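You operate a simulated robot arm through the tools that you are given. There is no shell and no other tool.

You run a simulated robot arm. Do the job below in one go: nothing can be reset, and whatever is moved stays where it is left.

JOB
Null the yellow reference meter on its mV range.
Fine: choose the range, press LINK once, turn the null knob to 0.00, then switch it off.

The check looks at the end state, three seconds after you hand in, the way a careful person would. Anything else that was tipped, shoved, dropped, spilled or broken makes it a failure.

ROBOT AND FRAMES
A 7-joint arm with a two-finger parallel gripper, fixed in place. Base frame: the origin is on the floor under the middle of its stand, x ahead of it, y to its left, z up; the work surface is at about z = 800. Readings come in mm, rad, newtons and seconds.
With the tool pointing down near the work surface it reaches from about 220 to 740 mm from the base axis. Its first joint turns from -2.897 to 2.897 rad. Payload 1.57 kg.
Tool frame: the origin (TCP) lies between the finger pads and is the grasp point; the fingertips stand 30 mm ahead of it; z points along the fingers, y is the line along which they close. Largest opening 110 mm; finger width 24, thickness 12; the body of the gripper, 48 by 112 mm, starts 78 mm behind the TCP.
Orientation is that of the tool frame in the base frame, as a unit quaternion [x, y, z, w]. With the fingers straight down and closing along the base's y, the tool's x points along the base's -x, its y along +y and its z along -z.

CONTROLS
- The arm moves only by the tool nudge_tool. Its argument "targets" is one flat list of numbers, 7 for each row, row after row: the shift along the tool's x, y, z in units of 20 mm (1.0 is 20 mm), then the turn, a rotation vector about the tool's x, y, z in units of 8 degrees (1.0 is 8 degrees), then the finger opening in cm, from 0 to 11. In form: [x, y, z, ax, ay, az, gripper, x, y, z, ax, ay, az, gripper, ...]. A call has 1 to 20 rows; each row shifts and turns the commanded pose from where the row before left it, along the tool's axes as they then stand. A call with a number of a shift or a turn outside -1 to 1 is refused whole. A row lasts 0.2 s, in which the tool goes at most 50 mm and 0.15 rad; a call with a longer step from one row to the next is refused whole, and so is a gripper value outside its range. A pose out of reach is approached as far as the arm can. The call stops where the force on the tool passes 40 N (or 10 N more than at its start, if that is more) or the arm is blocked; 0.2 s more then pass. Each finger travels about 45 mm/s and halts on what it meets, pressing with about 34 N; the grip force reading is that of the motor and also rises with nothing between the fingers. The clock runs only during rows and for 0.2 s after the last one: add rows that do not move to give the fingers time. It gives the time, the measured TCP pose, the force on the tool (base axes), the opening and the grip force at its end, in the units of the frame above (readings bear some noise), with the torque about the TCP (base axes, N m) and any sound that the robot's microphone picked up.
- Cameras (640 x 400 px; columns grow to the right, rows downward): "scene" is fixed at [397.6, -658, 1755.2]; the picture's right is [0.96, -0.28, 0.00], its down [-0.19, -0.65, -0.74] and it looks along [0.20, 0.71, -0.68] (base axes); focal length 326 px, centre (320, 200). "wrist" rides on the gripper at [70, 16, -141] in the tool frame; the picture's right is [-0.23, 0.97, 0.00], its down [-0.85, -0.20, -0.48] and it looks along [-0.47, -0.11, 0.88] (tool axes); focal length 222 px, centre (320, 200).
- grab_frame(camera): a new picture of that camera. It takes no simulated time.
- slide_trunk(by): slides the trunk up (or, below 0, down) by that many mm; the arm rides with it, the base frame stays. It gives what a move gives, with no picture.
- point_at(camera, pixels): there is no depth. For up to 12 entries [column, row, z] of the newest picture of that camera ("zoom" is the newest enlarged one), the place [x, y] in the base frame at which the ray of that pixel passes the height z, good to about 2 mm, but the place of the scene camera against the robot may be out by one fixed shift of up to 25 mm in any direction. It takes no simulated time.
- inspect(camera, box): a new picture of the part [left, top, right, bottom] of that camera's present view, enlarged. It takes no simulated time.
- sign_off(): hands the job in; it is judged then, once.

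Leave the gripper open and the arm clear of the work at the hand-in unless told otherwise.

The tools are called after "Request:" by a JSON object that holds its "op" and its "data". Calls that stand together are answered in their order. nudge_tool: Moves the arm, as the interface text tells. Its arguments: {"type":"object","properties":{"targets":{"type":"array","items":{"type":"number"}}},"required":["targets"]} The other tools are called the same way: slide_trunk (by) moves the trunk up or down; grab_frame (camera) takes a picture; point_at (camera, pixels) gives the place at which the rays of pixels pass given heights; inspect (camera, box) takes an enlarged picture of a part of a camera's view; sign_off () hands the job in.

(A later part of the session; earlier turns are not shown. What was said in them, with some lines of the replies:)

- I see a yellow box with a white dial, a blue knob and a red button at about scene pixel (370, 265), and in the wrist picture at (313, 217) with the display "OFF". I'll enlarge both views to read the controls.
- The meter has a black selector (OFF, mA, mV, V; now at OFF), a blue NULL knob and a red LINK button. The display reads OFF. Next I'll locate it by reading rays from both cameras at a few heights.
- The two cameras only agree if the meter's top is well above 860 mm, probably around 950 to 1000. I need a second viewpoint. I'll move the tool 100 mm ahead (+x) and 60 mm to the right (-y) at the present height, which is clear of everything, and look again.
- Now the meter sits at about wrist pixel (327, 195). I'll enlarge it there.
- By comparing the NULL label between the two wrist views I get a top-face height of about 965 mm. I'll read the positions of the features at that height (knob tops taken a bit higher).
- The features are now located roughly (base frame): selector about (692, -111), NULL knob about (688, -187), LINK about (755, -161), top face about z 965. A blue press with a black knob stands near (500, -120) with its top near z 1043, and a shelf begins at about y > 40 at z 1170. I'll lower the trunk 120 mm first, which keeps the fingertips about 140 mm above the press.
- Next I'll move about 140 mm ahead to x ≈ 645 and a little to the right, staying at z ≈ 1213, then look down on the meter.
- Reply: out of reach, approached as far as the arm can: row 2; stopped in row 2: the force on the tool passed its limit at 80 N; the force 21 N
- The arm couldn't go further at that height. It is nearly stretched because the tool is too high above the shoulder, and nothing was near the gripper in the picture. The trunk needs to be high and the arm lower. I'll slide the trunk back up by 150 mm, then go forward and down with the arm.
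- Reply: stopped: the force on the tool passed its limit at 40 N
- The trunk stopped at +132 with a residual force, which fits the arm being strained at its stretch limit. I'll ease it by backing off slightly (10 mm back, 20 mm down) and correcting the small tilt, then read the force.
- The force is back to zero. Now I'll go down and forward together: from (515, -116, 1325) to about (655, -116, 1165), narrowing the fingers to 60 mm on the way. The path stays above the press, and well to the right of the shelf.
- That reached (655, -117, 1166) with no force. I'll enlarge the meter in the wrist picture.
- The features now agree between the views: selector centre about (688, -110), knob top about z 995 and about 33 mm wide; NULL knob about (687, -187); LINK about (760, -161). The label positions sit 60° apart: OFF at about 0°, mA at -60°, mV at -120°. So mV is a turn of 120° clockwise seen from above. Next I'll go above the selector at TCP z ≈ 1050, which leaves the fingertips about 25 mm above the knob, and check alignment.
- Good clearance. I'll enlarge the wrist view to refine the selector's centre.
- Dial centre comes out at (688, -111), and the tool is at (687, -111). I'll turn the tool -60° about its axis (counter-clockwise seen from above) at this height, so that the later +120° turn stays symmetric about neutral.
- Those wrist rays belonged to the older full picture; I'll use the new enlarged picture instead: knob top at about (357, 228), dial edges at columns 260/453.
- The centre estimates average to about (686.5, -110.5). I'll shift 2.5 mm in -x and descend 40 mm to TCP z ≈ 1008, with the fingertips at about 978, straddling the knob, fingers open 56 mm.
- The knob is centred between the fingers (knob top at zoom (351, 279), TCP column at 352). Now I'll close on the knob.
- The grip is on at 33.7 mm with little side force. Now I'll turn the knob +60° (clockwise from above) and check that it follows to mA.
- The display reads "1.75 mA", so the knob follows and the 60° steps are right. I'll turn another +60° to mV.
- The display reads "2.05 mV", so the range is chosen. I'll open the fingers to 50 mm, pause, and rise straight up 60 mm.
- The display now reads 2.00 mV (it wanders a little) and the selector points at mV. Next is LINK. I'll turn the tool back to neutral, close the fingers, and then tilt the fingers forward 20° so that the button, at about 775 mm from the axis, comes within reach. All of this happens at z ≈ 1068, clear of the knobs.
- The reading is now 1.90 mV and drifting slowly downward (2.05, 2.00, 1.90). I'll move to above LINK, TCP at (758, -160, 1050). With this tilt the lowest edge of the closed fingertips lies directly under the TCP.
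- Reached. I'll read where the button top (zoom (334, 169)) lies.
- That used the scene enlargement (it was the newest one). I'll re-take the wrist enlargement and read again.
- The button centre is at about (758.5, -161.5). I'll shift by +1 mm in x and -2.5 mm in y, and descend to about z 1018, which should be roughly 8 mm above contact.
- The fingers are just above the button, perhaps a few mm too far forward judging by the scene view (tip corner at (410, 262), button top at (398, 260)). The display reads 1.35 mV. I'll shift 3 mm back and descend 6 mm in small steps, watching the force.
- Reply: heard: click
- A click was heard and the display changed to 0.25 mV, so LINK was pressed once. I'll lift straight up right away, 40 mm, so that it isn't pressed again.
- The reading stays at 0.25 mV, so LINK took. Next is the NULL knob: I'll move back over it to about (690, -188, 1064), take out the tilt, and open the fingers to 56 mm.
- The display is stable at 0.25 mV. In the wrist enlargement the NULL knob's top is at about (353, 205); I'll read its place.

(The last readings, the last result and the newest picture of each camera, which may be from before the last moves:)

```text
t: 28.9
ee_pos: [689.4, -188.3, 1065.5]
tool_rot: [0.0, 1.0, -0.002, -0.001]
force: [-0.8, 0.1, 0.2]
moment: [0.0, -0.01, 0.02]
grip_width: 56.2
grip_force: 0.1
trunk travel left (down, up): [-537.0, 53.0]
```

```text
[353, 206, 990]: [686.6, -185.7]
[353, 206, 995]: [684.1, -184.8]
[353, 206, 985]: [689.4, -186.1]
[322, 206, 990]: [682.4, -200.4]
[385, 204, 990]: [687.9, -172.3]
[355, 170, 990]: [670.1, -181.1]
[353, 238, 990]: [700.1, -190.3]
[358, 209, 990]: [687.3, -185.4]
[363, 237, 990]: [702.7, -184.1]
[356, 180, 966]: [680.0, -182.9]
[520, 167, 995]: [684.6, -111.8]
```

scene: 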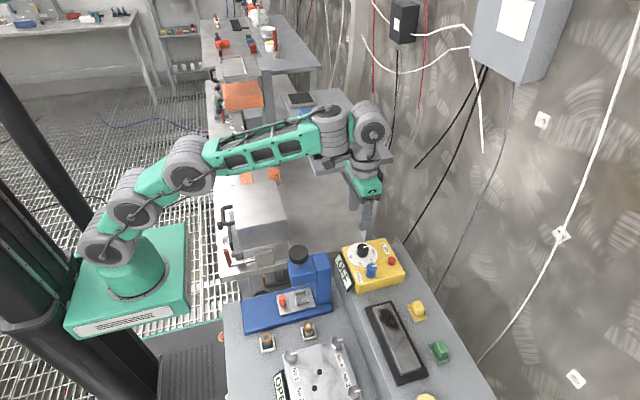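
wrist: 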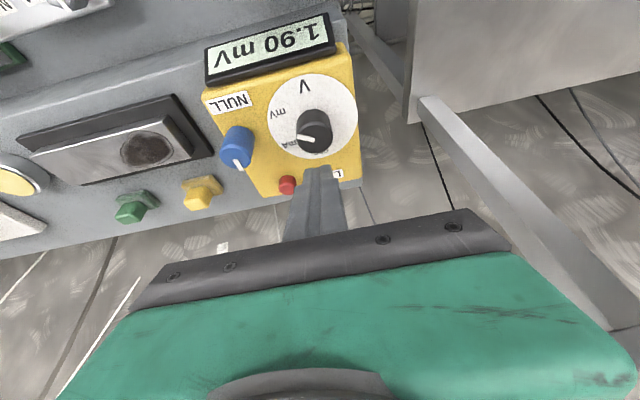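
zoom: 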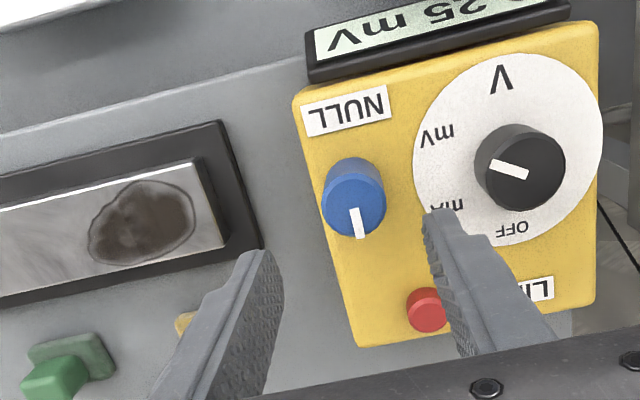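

The NULL knob's centre is at about (686, -186), about 29 mm wide. I'll shift by -3 mm in x and +2 mm in y, and descend to TCP z ≈ 1005 with the fingers straddling it.

Request:
{"op": "nudge_tool", "data": {"targets": [0.15, 0.11, 0.75, 0, 0, 0, 5.6, 0, 0, 0.75, 0, 0, 0, 5.6, 0, 0, 0.75, 0, 0, 0, 5.6, 0, 0, 0.75, 0, 0, 0, 5.6, 0, 0, 0, 0, 0, 0, 5.6]}}

Request:
{"op": "inspect", "data": {"camera": "scene", "box": [320, 200, 428, 290]}}

Request:
{"op": "inspect", "data": {"camera": "wrist", "box": [210, 60, 402, 245]}}

```text
t: 30.1
ee_pos: [686.8, -185.7, 1003.9]
tool_rot: [0.001, 1.0, -0.002, -0.002]
force: [-0.5, -0.7, 0.1]
moment: [0.03, -0.01, 0.01]
grip_width: 56.1
grip_force: 0.0
trunk travel left (down, up): [-537.0, 53.0]
```

```text
4.44 times, centred on (374, 245) of scene
```

zoom: 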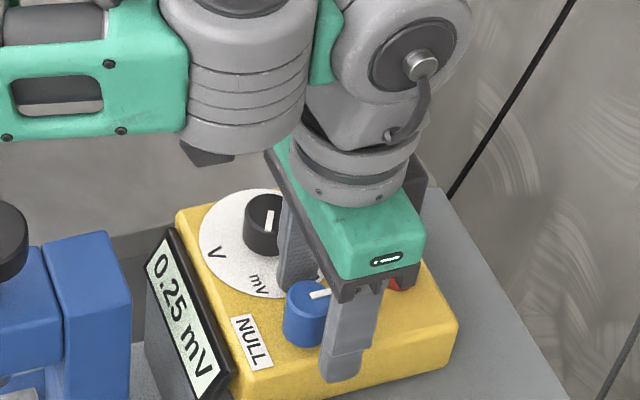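

```text
2.16 times, centred on (306, 152) of wrist
```

zoom: 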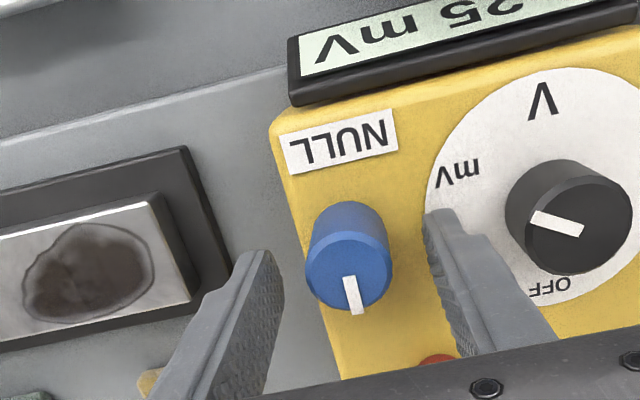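

The knob is centred between the fingers. I'll close on it.

Request:
{"op": "nudge_tool", "data": {"targets": [0, 0, 0, 0, 0, 0, 4.5, 0, 0, 0, 0, 0, 0, 3.5, 0, 0, 0, 0, 0, 0, 2.5, 0, 0, 0, 0, 0, 0, 2, 0, 0, 0, 0, 0, 0, 2]}}

Request:
{"op": "inspect", "data": {"camera": "scene", "box": [320, 200, 428, 290]}}

```text
t: 31.3
ee_pos: [687.3, -185.8, 1005.4]
tool_rot: [0.0, 1.0, -0.002, -0.001]
force: [-0.8, 5.3, 0.9]
moment: [0.64, 0.16, -0.06]
grip_width: 27.9
grip_force: 29.0
trunk travel left (down, up): [-537.0, 53.0]
```

```text
4.44 times, centred on (374, 245) of scene
```

zoom: 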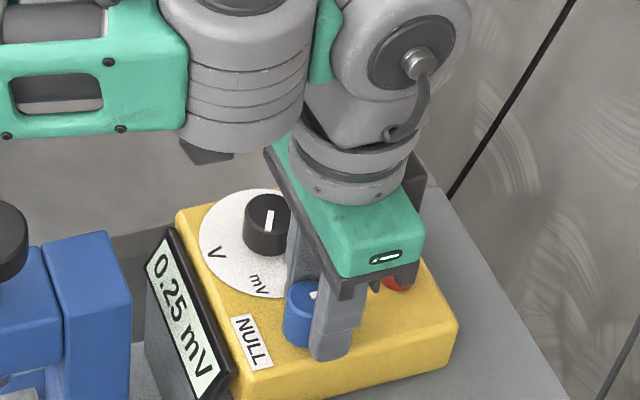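

Gripped at 27.9 mm; reading still 0.25 mV. I'll turn +4° (clockwise from above) to learn the knob's sense and gain.

Request:
{"op": "nudge_tool", "data": {"targets": [0, 0, 0, 0, 0, 0.25, 2, 0, 0, 0, 0, 0, 0.25, 2, 0, 0, 0, 0, 0, 0, 2]}}

Request:
{"op": "inspect", "data": {"camera": "scene", "box": [320, 200, 428, 290]}}

```text
t: 32.1
ee_pos: [687.3, -184.5, 1005.7]
tool_rot: [0.035, 0.999, -0.002, -0.001]
force: [1.3, 7.1, 0.8]
moment: [0.83, 1.05, -0.03]
grip_width: 27.6
grip_force: 38.1
trunk travel left (down, up): [-537.0, 53.0]
```

```text
4.44 times, centred on (374, 245) of scene
```

zoom: 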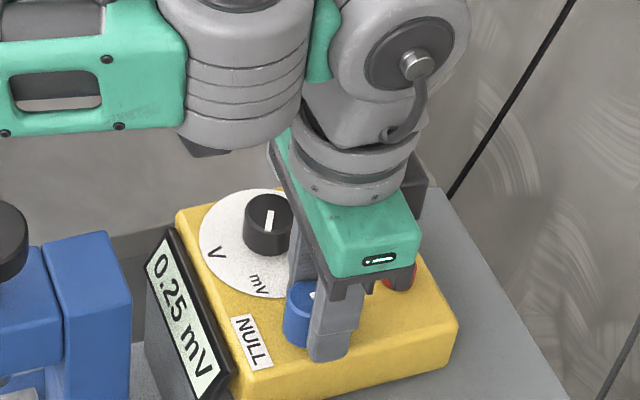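

No change for 4° (the display seems to step by 0.05). I'll turn another +12°.

Request:
{"op": "nudge_tool", "data": {"targets": [0, 0, 0, 0, 0, 0.5, 2, 0, 0, 0, 0, 0, 0.5, 2, 0, 0, 0, 0, 0, 0.5, 2, 0, 0, 0, 0, 0, 0, 2]}}

Request:
{"op": "inspect", "data": {"camera": "scene", "box": [320, 200, 428, 290]}}

Request:
{"op": "inspect", "data": {"camera": "wrist", "box": [210, 60, 402, 245]}}

```text
t: 33.1
ee_pos: [686.3, -185.8, 1005.5]
tool_rot: [0.14, 0.99, -0.001, 0.0]
force: [-0.7, -0.6, 1.4]
moment: [0.51, 0.29, 0.05]
grip_width: 27.8
grip_force: 37.9
trunk travel left (down, up): [-537.0, 53.0]
```

```text
4.44 times, centred on (374, 245) of scene
```

zoom: 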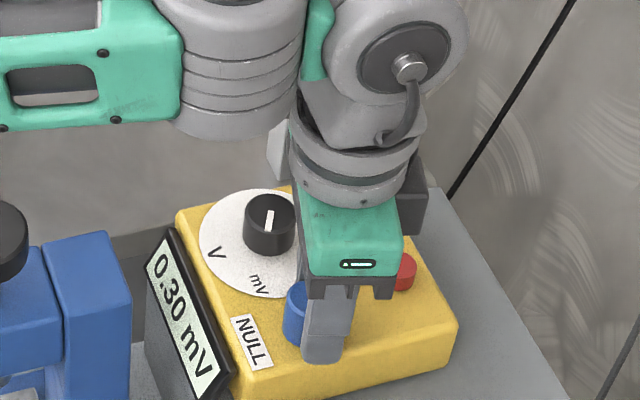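

```text
2.16 times, centred on (306, 152) of wrist
```

zoom: 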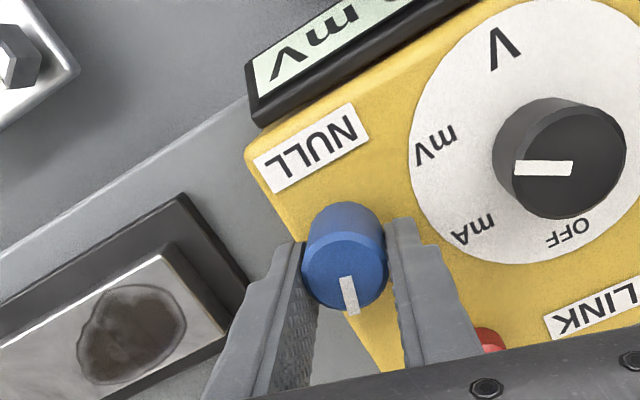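

Clockwise raised it to 0.30 mV, so I need to turn counter-clockwise. I'll turn -32° and read again.

Request:
{"op": "nudge_tool", "data": {"targets": [0, 0, 0, 0, 0, -0.67, 2, 0, 0, 0, 0, 0, -0.67, 2, 0, 0, 0, 0, 0, -0.67, 2, 0, 0, 0, 0, 0, -0.67, 2, 0, 0, 0, 0, 0, -0.67, 2, 0, 0, 0, 0, 0, -0.65, 2, 0, 0, 0, 0, 0, 0, 2]}}

Request:
{"op": "inspect", "data": {"camera": "scene", "box": [320, 200, 428, 290]}}

```text
t: 34.7
ee_pos: [687.6, -182.6, 1005.2]
tool_rot: [-0.141, 0.99, -0.002, -0.003]
force: [-2.2, 26.0, 0.4]
moment: [1.2, -0.56, -0.21]
grip_width: 27.8
grip_force: 38.3
trunk travel left (down, up): [-537.0, 53.0]
```

```text
4.44 times, centred on (374, 245) of scene
```

zoom: 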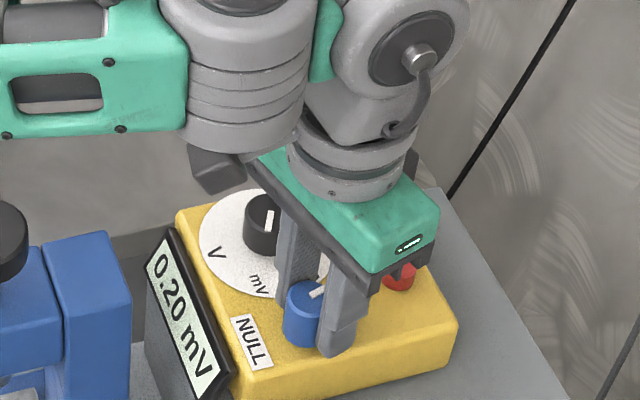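

0.20 mV now, so the sense is right, at about 0.05 mV per 16°. The side force rose to 26 N in y, though, so I'm slightly off the knob's axis. I'll release before turning further, then re-centre and grip again.

Request:
{"op": "nudge_tool", "data": {"targets": [0, 0, 0, 0, 0, 0, 3.2, 0, 0, 0, 0, 0, 0, 4, 0, 0, 0, 0, 0, 0, 5, 0, 0, 0, 0, 0, 0, 5, 0, 0, 0, 0, 0, 0, 5]}}

Request:
{"op": "inspect", "data": {"camera": "scene", "box": [320, 200, 428, 290]}}

Request:
{"op": "inspect", "data": {"camera": "wrist", "box": [250, 130, 378, 230]}}

```text
t: 35.9
ee_pos: [686.0, -186.6, 1005.3]
tool_rot: [-0.139, 0.99, -0.001, -0.001]
force: [-0.1, 0.5, -0.1]
moment: [-0.01, 0.01, -0.01]
grip_width: 50.0
grip_force: 0.1
trunk travel left (down, up): [-537.0, 53.0]
```

```text
4.44 times, centred on (374, 245) of scene
```

zoom: 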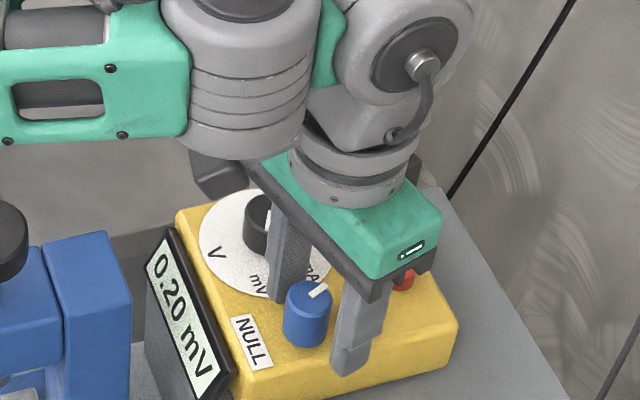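

```text
4.00 times, centred on (314, 180) of wrist
```

zoom: 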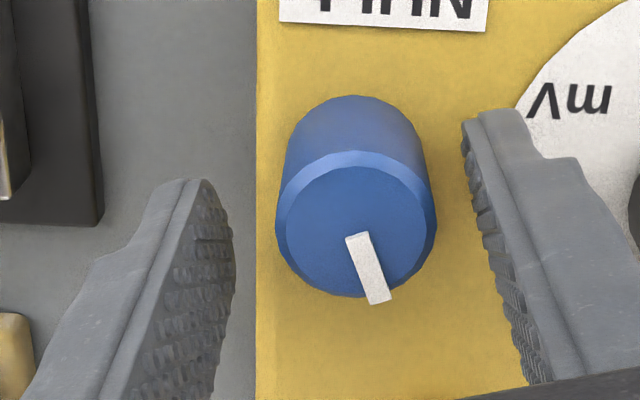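

Released: the reading holds at 0.20 mV. Combining the grip forces with the image, the knob is taller than I assumed (top ≈ 1000), which puts its axis at about (681.3, -184.6). I'll shift there (about -4.7 mm in x and +2 mm in y) and turn the open gripper +48° clockwise to give room for the counter-clockwise turn.

Request:
{"op": "nudge_tool", "data": {"targets": [0.198, 0.16, 0, 0, 0, 0, 5, 0, 0, 0, 0, 0, 1, 5, 0, 0, 0, 0, 0, 1, 5, 0, 0, 0, 0, 0, 1, 5, 0, 0, 0, 0, 0, 1, 5, 0, 0, 0, 0, 0, 1, 5, 0, 0, 0, 0, 0, 1, 5, 0, 0, 0, 0, 0, 0, 5]}}

Request:
{"op": "inspect", "data": {"camera": "scene", "box": [320, 200, 428, 290]}}

Request:
{"op": "inspect", "data": {"camera": "wrist", "box": [250, 130, 378, 230]}}

```text
t: 37.7
ee_pos: [681.8, -183.2, 1004.4]
tool_rot: [0.277, 0.961, -0.002, -0.001]
force: [0.6, -0.2, 0.5]
moment: [0.0, 0.03, -0.02]
grip_width: 50.1
grip_force: 0.3
trunk travel left (down, up): [-537.0, 53.0]
```

```text
4.44 times, centred on (374, 245) of scene
```

zoom: 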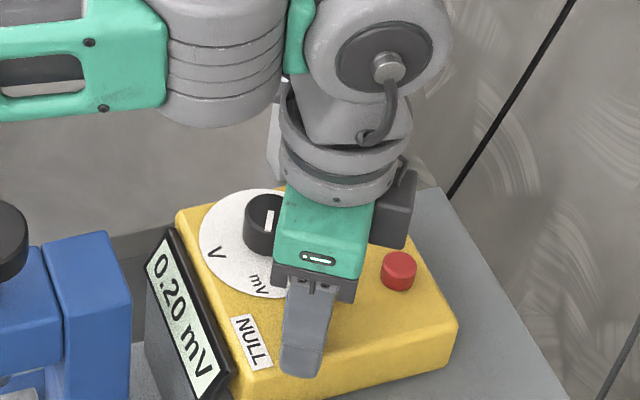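

```text
4.00 times, centred on (314, 180) of wrist
```

zoom: 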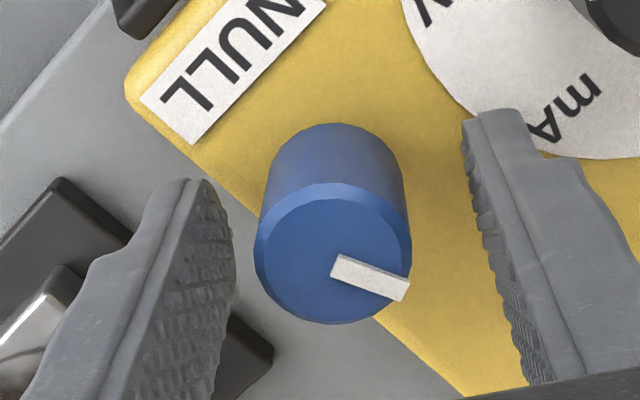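

The knob sits about 2 mm to the left of the middle in this view, so a compromise centre is (682.3, -185.4). I'll shift there by about 1.6 mm along the tool's -x and -y, and close on the knob.

Request:
{"op": "nudge_tool", "data": {"targets": [-0.08, -0.08, 0, 0, 0, 0, 5, 0, 0, 0, 0, 0, 0, 4, 0, 0, 0, 0, 0, 0, 3, 0, 0, 0, 0, 0, 0, 2, 0, 0, 0, 0, 0, 0, 2, 0, 0, 0, 0, 0, 0, 2]}}

Request:
{"op": "inspect", "data": {"camera": "scene", "box": [320, 200, 428, 290]}}

Request:
{"op": "inspect", "data": {"camera": "wrist", "box": [250, 130, 378, 230]}}

```text
t: 39.1
ee_pos: [682.6, -185.5, 1005.5]
tool_rot: [0.276, 0.961, -0.003, 0.0]
force: [-0.1, 1.1, -1.7]
moment: [0.54, -0.39, 0.0]
grip_width: 27.5
grip_force: 38.1
trunk travel left (down, up): [-537.0, 53.0]
```

```text
4.44 times, centred on (374, 245) of scene
```

zoom: 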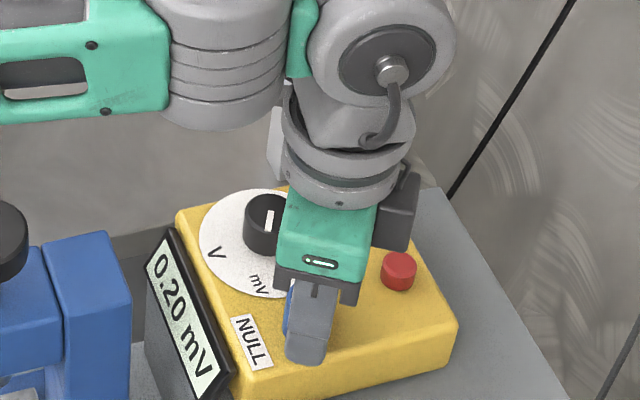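

```text
4.00 times, centred on (314, 180) of wrist
```

zoom: 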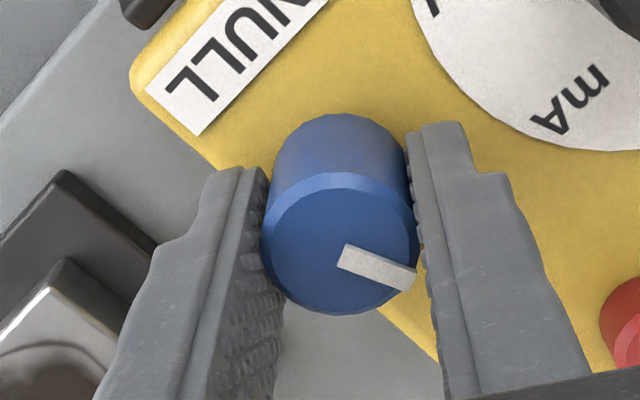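

Gripped with almost no side force. I'll turn counter-clockwise 32°.

Request:
{"op": "nudge_tool", "data": {"targets": [0, 0, 0, 0, 0, -0.67, 2, 0, 0, 0, 0, 0, -0.67, 2, 0, 0, 0, 0, 0, -0.67, 2, 0, 0, 0, 0, 0, -0.67, 2, 0, 0, 0, 0, 0, -0.67, 2, 0, 0, 0, 0, 0, -0.65, 2, 0, 0, 0, 0, 0, 0, 2]}}

Request:
{"op": "inspect", "data": {"camera": "scene", "box": [320, 200, 428, 290]}}

```text
t: 40.7
ee_pos: [683.4, -183.5, 1004.7]
tool_rot: [-0.002, 1.0, -0.002, -0.002]
force: [1.4, 10.9, -3.7]
moment: [0.89, -0.81, -0.01]
grip_width: 27.5
grip_force: 38.1
trunk travel left (down, up): [-537.0, 53.0]
```

```text
4.44 times, centred on (374, 245) of scene
```

zoom: 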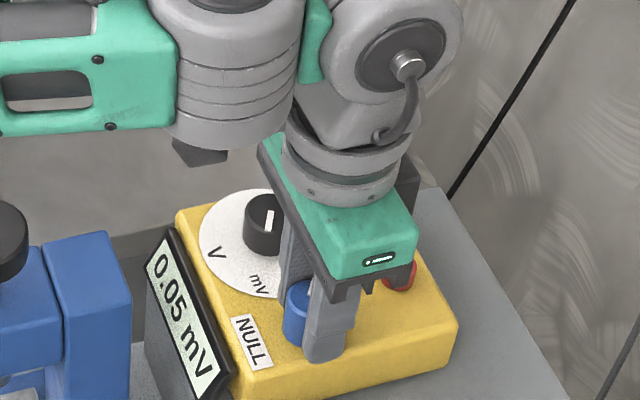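

0.05 mV now. I'll relieve the side force with a +1.2 mm shift in y and turn another 6° counter-clockwise.

Request:
{"op": "nudge_tool", "data": {"targets": [0, 0.06, 0, 0, 0, 0, 2, 0, 0, 0, 0, 0, -0.375, 2, 0, 0, 0, 0, 0, -0.375, 2, 0, 0, 0, 0, 0, 0, 2]}}

Request:
{"op": "inspect", "data": {"camera": "scene", "box": [320, 200, 428, 290]}}

```text
t: 41.7
ee_pos: [682.9, -184.1, 1004.7]
tool_rot: [-0.052, 0.999, -0.002, -0.001]
force: [2.5, 8.6, -3.4]
moment: [0.67, 0.02, -0.03]
grip_width: 27.5
grip_force: 38.6
trunk travel left (down, up): [-537.0, 53.0]
```

```text
4.44 times, centred on (374, 245) of scene
```

zoom: 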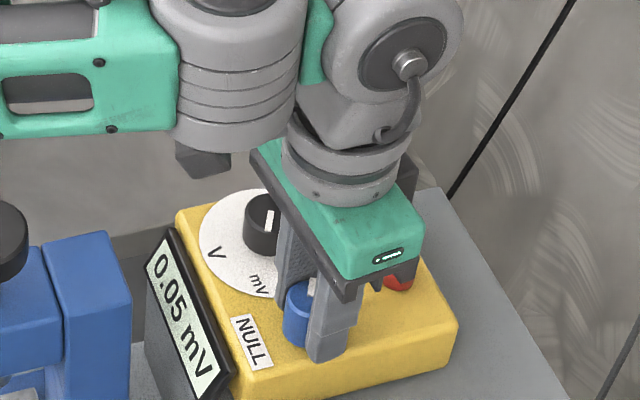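

Still 0.05 mV; I'll turn another 5° counter-clockwise.

Request:
{"op": "nudge_tool", "data": {"targets": [0, 0.03, 0, 0, 0, -0.3125, 2, 0, 0, 0, 0, 0, -0.3125, 2, 0, 0, 0, 0, 0, 0, 2]}}

Request:
{"op": "inspect", "data": {"camera": "scene", "box": [320, 200, 428, 290]}}

```text
t: 42.5
ee_pos: [682.1, -183.9, 1004.5]
tool_rot: [-0.096, 0.995, -0.002, 0.0]
force: [3.8, 4.1, 0.2]
moment: [0.48, 0.93, 0.0]
grip_width: 27.6
grip_force: 38.3
trunk travel left (down, up): [-537.0, 53.0]
```

```text
4.44 times, centred on (374, 245) of scene
```

zoom: 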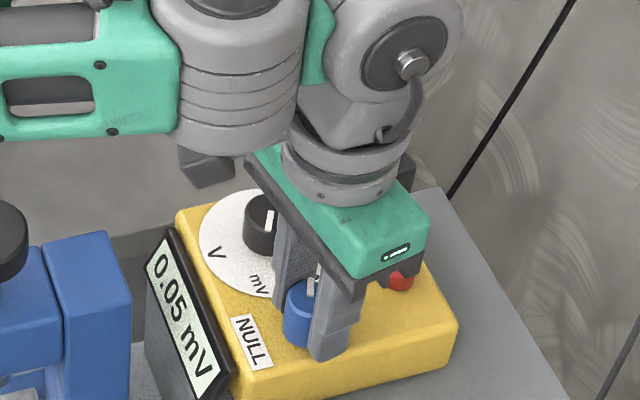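

Still 0.05 mV. Another 5°.

Request:
{"op": "nudge_tool", "data": {"targets": [0, 0, 0, 0, 0, -0.3125, 2, 0, 0, 0, 0, 0, -0.3125, 2, 0, 0, 0, 0, 0, 0, 2]}}

Request:
{"op": "inspect", "data": {"camera": "scene", "box": [320, 200, 428, 290]}}

```text
t: 43.3
ee_pos: [682.9, -184.0, 1004.3]
tool_rot: [-0.14, 0.99, -0.002, -0.001]
force: [1.1, 4.8, -0.5]
moment: [0.69, -0.19, 0.01]
grip_width: 27.7
grip_force: 37.8
trunk travel left (down, up): [-537.0, 53.0]
```

```text
4.44 times, centred on (374, 245) of scene
```

zoom: 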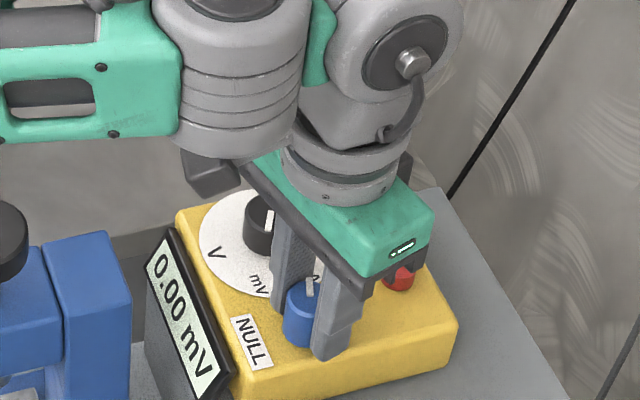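

The display reads 0.00 mV. It flipped within the last 5°, so I'll go 4° further to sit well inside the zero band rather than on its edge.

Request:
{"op": "nudge_tool", "data": {"targets": [0, 0, 0, 0, 0, -0.25, 2, 0, 0, 0, 0, 0, -0.25, 2, 0, 0, 0, 0, 0, 0, 2]}}

Request:
{"op": "inspect", "data": {"camera": "scene", "box": [320, 200, 428, 290]}}

```text
t: 44.1
ee_pos: [683.1, -182.4, 1004.5]
tool_rot: [-0.175, 0.985, -0.002, -0.001]
force: [1.6, 5.3, -2.7]
moment: [0.97, -0.93, 0.0]
grip_width: 27.8
grip_force: 38.2
trunk travel left (down, up): [-537.0, 53.0]
```

```text
4.44 times, centred on (374, 245) of scene
```

zoom: 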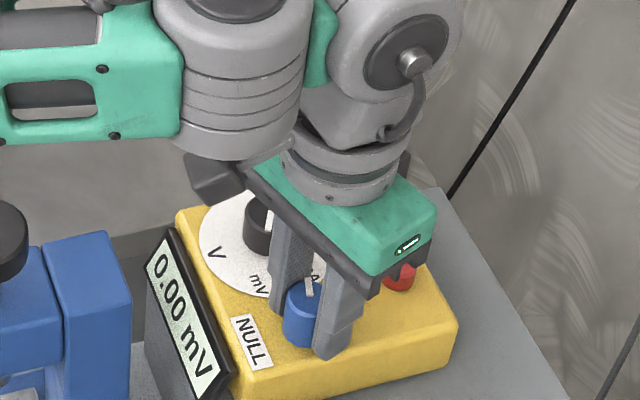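

Steady at 0.00 mV. I'll open the fingers gently, check the reading, and rise straight up 60 mm.

Request:
{"op": "nudge_tool", "data": {"targets": [0, 0, 0, 0, 0, 0, 3.2, 0, 0, 0, 0, 0, 0, 4, 0, 0, 0, 0, 0, 0, 5, 0, 0, 0, 0, 0, 0, 5, 0, 0, -0.5, 0, 0, 0, 5, 0, 0, -0.75, 0, 0, 0, 5, 0, 0, -0.875, 0, 0, 0, 5, 0, 0, -0.875, 0, 0, 0, 5, 0, 0, 0, 0, 0, 0, 5]}}

Request:
{"op": "inspect", "data": {"camera": "scene", "box": [320, 200, 428, 290]}}

Request:
{"op": "grab_frame", "data": {"camera": "wrist"}}

```text
t: 46.1
ee_pos: [683.5, -183.0, 1064.6]
tool_rot: [-0.174, 0.985, -0.001, -0.002]
force: [0.2, -0.3, -0.3]
moment: [0.0, 0.05, 0.03]
grip_width: 50.2
grip_force: 0.1
trunk travel left (down, up): [-537.0, 53.0]
```

```text
4.44 times, centred on (374, 245) of scene
```

zoom: 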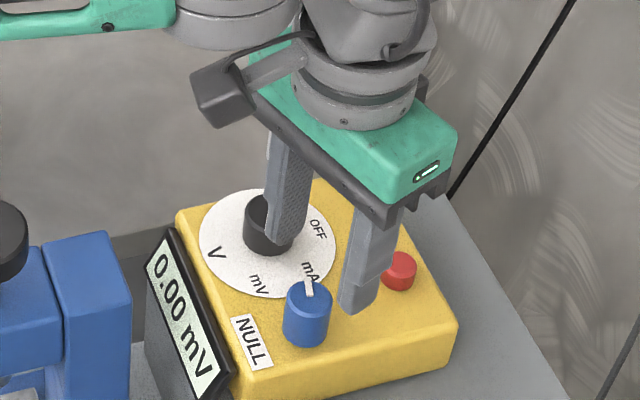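

```text
taken
```

wrist: 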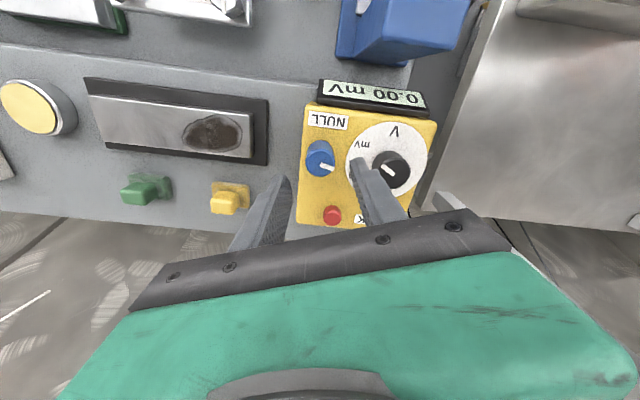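

0.00 mV holds after release. Now I'll switch it off: move above the selector at (685, -110.6) at this height, and turn the tool to +60° ready for the 120° counter-clockwise turn.

Request:
{"op": "nudge_tool", "data": {"targets": [-0.328, 0.844, 0, 0, 0, 0, 5, -0.328, 0.844, 0, 0, 0, 0, 5, -0.328, 0.844, 0, 0, 0, 0, 5, -0.328, 0.844, 0, 0, 0, 0, 5, 0, 0, 0, 0, 0, 1, 5, 0, 0, 0, 0, 0, 1, 5, 0, 0, 0, 0, 0, 1, 5, 0, 0, 0, 0, 0, 1, 5, 0, 0, 0, 0, 0, 1, 5, 0, 0, 0, 0, 0, 1, 5, 0, 0, 0, 0, 0, 1, 5, 0, 0, 0, 0, 0, 1, 5, 0, 0, 0, 0, 0, 1, 5, 0, 0, 0, 0, 0, 1, 5, 0, 0, 0, 0, 0, 0, 5]}}

Request:
{"op": "inspect", "data": {"camera": "scene", "box": [320, 200, 428, 290]}}

Request:
{"op": "inspect", "data": {"camera": "wrist", "box": [210, 60, 402, 245]}}

```text
t: 49.3
ee_pos: [683.8, -111.8, 1064.5]
tool_rot: [0.501, 0.866, -0.002, 0.0]
force: [0.0, -0.6, 0.2]
moment: [0.0, 0.02, -0.01]
grip_width: 50.1
grip_force: 0.0
trunk travel left (down, up): [-537.0, 53.0]
```

```text
4.44 times, centred on (374, 245) of scene
```

zoom: 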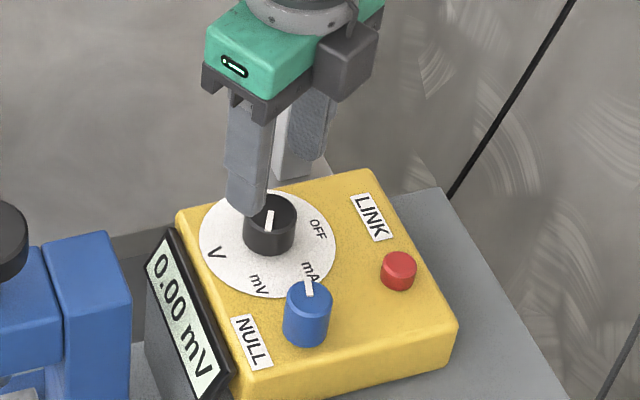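

```text
2.16 times, centred on (306, 152) of wrist
```

zoom: 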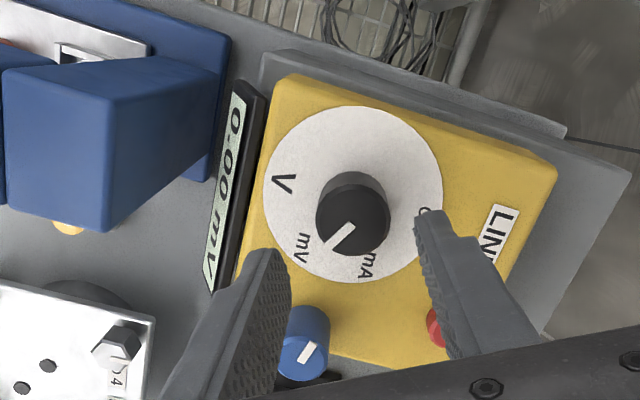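

Still 0.00 mV. The selector knob is centred between the fingers to within about 1 mm. I'll shift 1 mm along the tool's +y and descend to z ≈ 1008.

Request:
{"op": "nudge_tool", "data": {"targets": [0, 0.055, 0.706, 0, 0, 0, 5, 0, 0, 0.706, 0, 0, 0, 5, 0, 0, 0.706, 0, 0, 0, 5, 0, 0, 0.706, 0, 0, 0, 5, 0, 0, 0, 0, 0, 0, 5]}}

Request:
{"op": "inspect", "data": {"camera": "wrist", "box": [210, 60, 402, 245]}}

Request:
{"op": "inspect", "data": {"camera": "scene", "box": [320, 200, 428, 290]}}

```text
t: 50.5
ee_pos: [684.6, -109.5, 1008.5]
tool_rot: [0.5, 0.866, -0.001, -0.001]
force: [-0.2, 1.2, 0.2]
moment: [0.05, -0.03, 0.0]
grip_width: 49.9
grip_force: 0.0
trunk travel left (down, up): [-537.0, 53.0]
```

```text
2.16 times, centred on (306, 152) of wrist
```

zoom: 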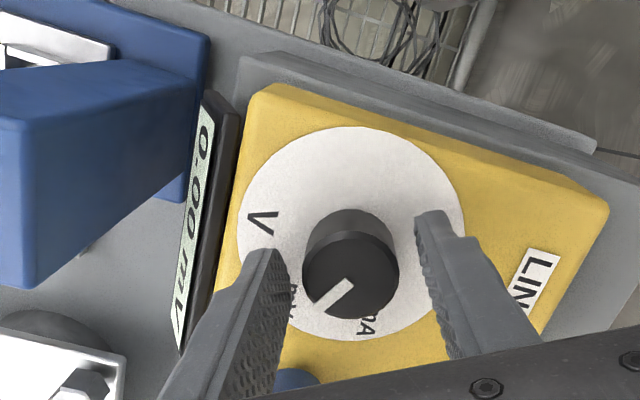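

```text
4.44 times, centred on (374, 245) of scene
```

zoom: 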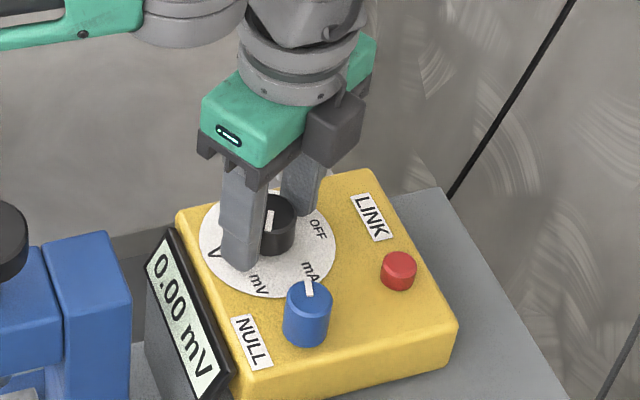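

Centred (knob at zoom column 350). I'll close on the selector.

Request:
{"op": "nudge_tool", "data": {"targets": [0, 0, 0, 0, 0, 0, 4.2, 0, 0, 0, 0, 0, 0, 3.5, 0, 0, 0, 0, 0, 0, 2.5, 0, 0, 0, 0, 0, 0, 2.5, 0, 0, 0, 0, 0, 0, 2.5]}}

```text
t: 51.7
ee_pos: [685.0, -109.1, 1008.8]
tool_rot: [0.5, 0.866, -0.002, 0.0]
force: [1.6, 0.5, -0.9]
moment: [0.21, -0.58, 0.01]
grip_width: 33.6
grip_force: 40.1
trunk travel left (down, up): [-537.0, 53.0]
```

Gripped at 33.6 mm with almost no side force. I'll turn counter-clockwise 60° (to mA) and check.

Request:
{"op": "nudge_tool", "data": {"targets": [0, 0, 0, 0, 0, -0.75, 2.5, 0, 0, 0, 0, 0, -0.75, 2.5, 0, 0, 0, 0, 0, -0.75, 2.5, 0, 0, 0, 0, 0, -0.75, 2.5, 0, 0, 0, 0, 0, -0.75, 2.5, 0, 0, 0, 0, 0, -0.75, 2.5, 0, 0, 0, 0, 0, -0.75, 2.5, 0, 0, 0, 0, 0, -0.75, 2.5, 0, 0, 0, 0, 0, -0.75, 2.5, 0, 0, 0, 0, 0, -0.75, 2.5, 0, 0, 0, 0, 0, 0, 2.5]}}

Request:
{"op": "inspect", "data": {"camera": "scene", "box": [320, 200, 428, 290]}}

```text
t: 54.1
ee_pos: [687.2, -110.1, 1007.8]
tool_rot: [-0.001, 1.0, -0.002, -0.001]
force: [1.0, 4.5, -1.4]
moment: [0.8, -0.62, -0.01]
grip_width: 33.5
grip_force: 41.4
trunk travel left (down, up): [-537.0, 53.0]
```

```text
4.44 times, centred on (374, 245) of scene
```

zoom: 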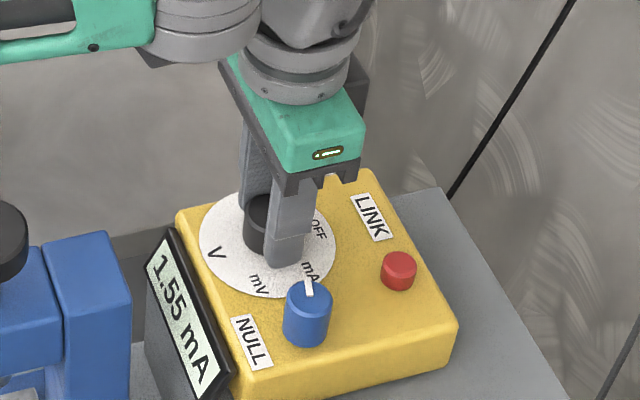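

The display shows 1.55 mA in passing, as expected. I'll turn the remaining 60° to OFF.

Request:
{"op": "nudge_tool", "data": {"targets": [0, 0, 0, 0, 0, -0.75, 2.5, 0, 0, 0, 0, 0, -0.75, 2.5, 0, 0, 0, 0, 0, -0.75, 2.5, 0, 0, 0, 0, 0, -0.75, 2.5, 0, 0, 0, 0, 0, -0.75, 2.5, 0, 0, 0, 0, 0, -0.75, 2.5, 0, 0, 0, 0, 0, -0.75, 2.5, 0, 0, 0, 0, 0, -0.75, 2.5, 0, 0, 0, 0, 0, -0.75, 2.5, 0, 0, 0, 0, 0, -0.75, 2.5, 0, 0, 0, 0, 0, 0, 2.5]}}

Request:
{"op": "inspect", "data": {"camera": "scene", "box": [320, 200, 428, 290]}}

```text
t: 56.5
ee_pos: [685.1, -109.5, 1007.3]
tool_rot: [-0.501, 0.865, -0.001, -0.001]
force: [-1.4, 9.4, -1.5]
moment: [0.39, 0.56, -0.37]
grip_width: 33.4
grip_force: 41.7
trunk travel left (down, up): [-537.0, 53.0]
```

```text
4.44 times, centred on (374, 245) of scene
```

zoom: 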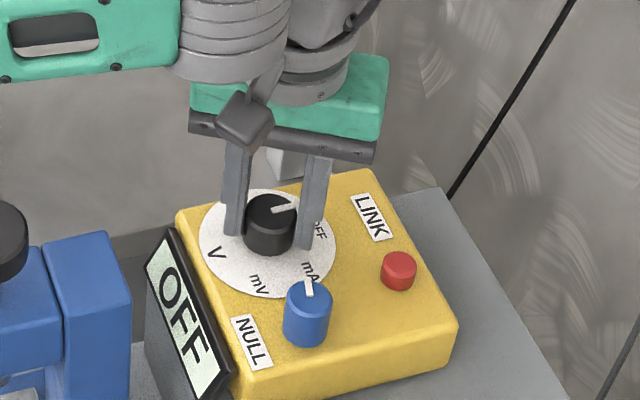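

The display reads OFF and the knob is at its end stop. I'll open the fingers, and rise straight up 80 mm.

Request:
{"op": "nudge_tool", "data": {"targets": [0, 0, 0, 0, 0, 0, 3.8, 0, 0, 0, 0, 0, 0, 4.6, 0, 0, 0, 0, 0, 0, 5, 0, 0, 0, 0, 0, 0, 5, 0, 0, -0.5, 0, 0, 0, 5, 0, 0, -0.75, 0, 0, 0, 5, 0, 0, -1, 0, 0, 0, 5, 0, 0, -1, 0, 0, 0, 5, 0, 0, -0.75, 0, 0, 0, 5, 0, 0, 0, 0, 0, 0, 5]}}

Request:
{"op": "inspect", "data": {"camera": "scene", "box": [320, 200, 428, 290]}}

```text
t: 58.7
ee_pos: [685.0, -111.0, 1088.6]
tool_rot: [-0.5, 0.866, -0.001, -0.002]
force: [0.6, -1.1, 0.5]
moment: [0.0, 0.01, 0.02]
grip_width: 49.9
grip_force: 0.0
trunk travel left (down, up): [-537.0, 53.0]
```

```text
4.44 times, centred on (374, 245) of scene
```

zoom: 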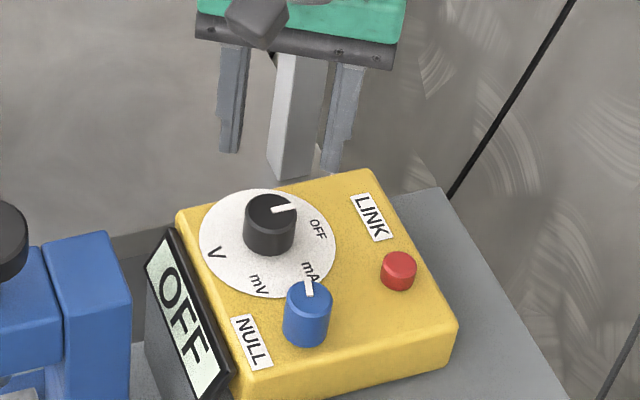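

The meter shows OFF, the selector points at OFF, and the NULL knob stays where I left it. I'll retract: turn the tool back to neutral, then go up and back along the way I came, opening the fingers once clear.

Request:
{"op": "nudge_tool", "data": {"targets": [0, 0, 0, 0, 0, 0.9375, 5, 0, 0, 0, 0, 0, 0.9375, 5, 0, 0, 0, 0, 0, 0.9375, 5, 0, 0, 0, 0, 0, 0.9375, 5, 0, 0, 0, 0, 0, 0.9375, 5, 0, 0, 0, 0, 0, 0.9375, 5, 0, 0, 0, 0, 0, 0.9375, 5, 0, 0, 0, 0, 0, 0.9375, 5, 0.4, 0, -1, 0, 0, 0, 5, 0.4, 0, -1, 0, 0, 0, 5, 0.4, 0, -1, 0, 0, 0, 5, 0.4, 0, -1, 0, 0, 0, 5, 1, 0, -1, 0, 0, 0, 6, 1, 0, -1, 0, 0, 0, 7, 1, 0, -1, 0, 0, 0, 8, 1, 0, -1, 0, 0, 0, 9, 1, 0, -1, 0, 0, 0, 10, 0, 0, 0, 0, 0, 0, 10]}}

Request:
{"op": "grab_frame", "data": {"camera": "scene"}}

Request:
{"op": "grab_frame", "data": {"camera": "wrist"}}

Request:
{"op": "inspect", "data": {"camera": "scene", "box": [320, 200, 428, 290]}}

```text
t: 62.5
ee_pos: [552.4, -110.5, 1269.3]
tool_rot: [-0.001, 1.0, -0.001, -0.001]
force: [-0.6, -0.5, 0.5]
moment: [0.01, -0.01, 0.0]
grip_width: 99.9
grip_force: 0.1
trunk travel left (down, up): [-537.0, 53.0]
```

```text
taken
```

scene: 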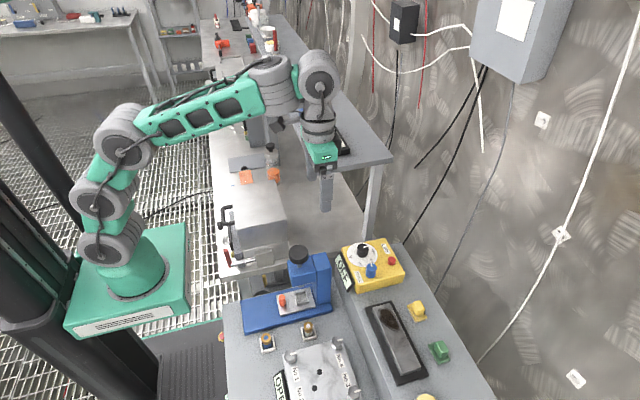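

```text
taken
```

wrist: 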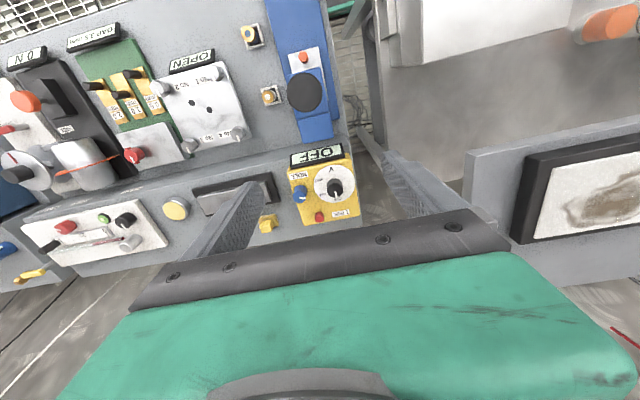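

```text
4.44 times, centred on (374, 245) of scene
```

zoom: 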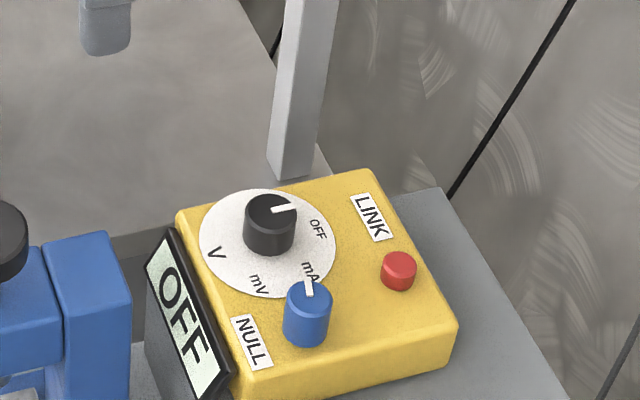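

The meter shows OFF, nulled at 0.00 mV before it was switched off. LINK was pressed once (one click heard), nothing else has moved, the gripper is open and the arm is clear. I'm handing in.

Request:
{"op": "sign_off", "data": {}}

```text
The job is handed in.
```

I nulled the yellow meter on its mV range and handed the job in. I don't have the check's result.

- **Range:** I turned the selector 120° clockwise from OFF to mV, passing mA on the way.
- **LINK:** I pressed it once and heard one click. The reading had been drifting down from 2.05 mV before the press. It then held steady at 0.25 mV.
- **Null:** I turned the blue knob counter-clockwise until the display read 0.00 mV. I then went 4° further so it wasn't sitting on the edge of the zero step. It stayed at 0.00 after I let go.
- **Off:** I turned the selector back to OFF, passing mA again, and the display reads OFF.

Two things happened along the way:

- **Arm strain:** Early on, the arm overreached in open air and stopped on its force limit at 80 N, and the trunk move after that stopped at 40 N. Nothing was near the gripper either time.
- **Side force:** My first grip on the null knob was off-centre and put about 26 N sideways on it, so I let go, re-centred and gripped again. The meter did not move in the pictures.

The last pictures show nothing else moved. The gripper is open and the arm is clear of the work.
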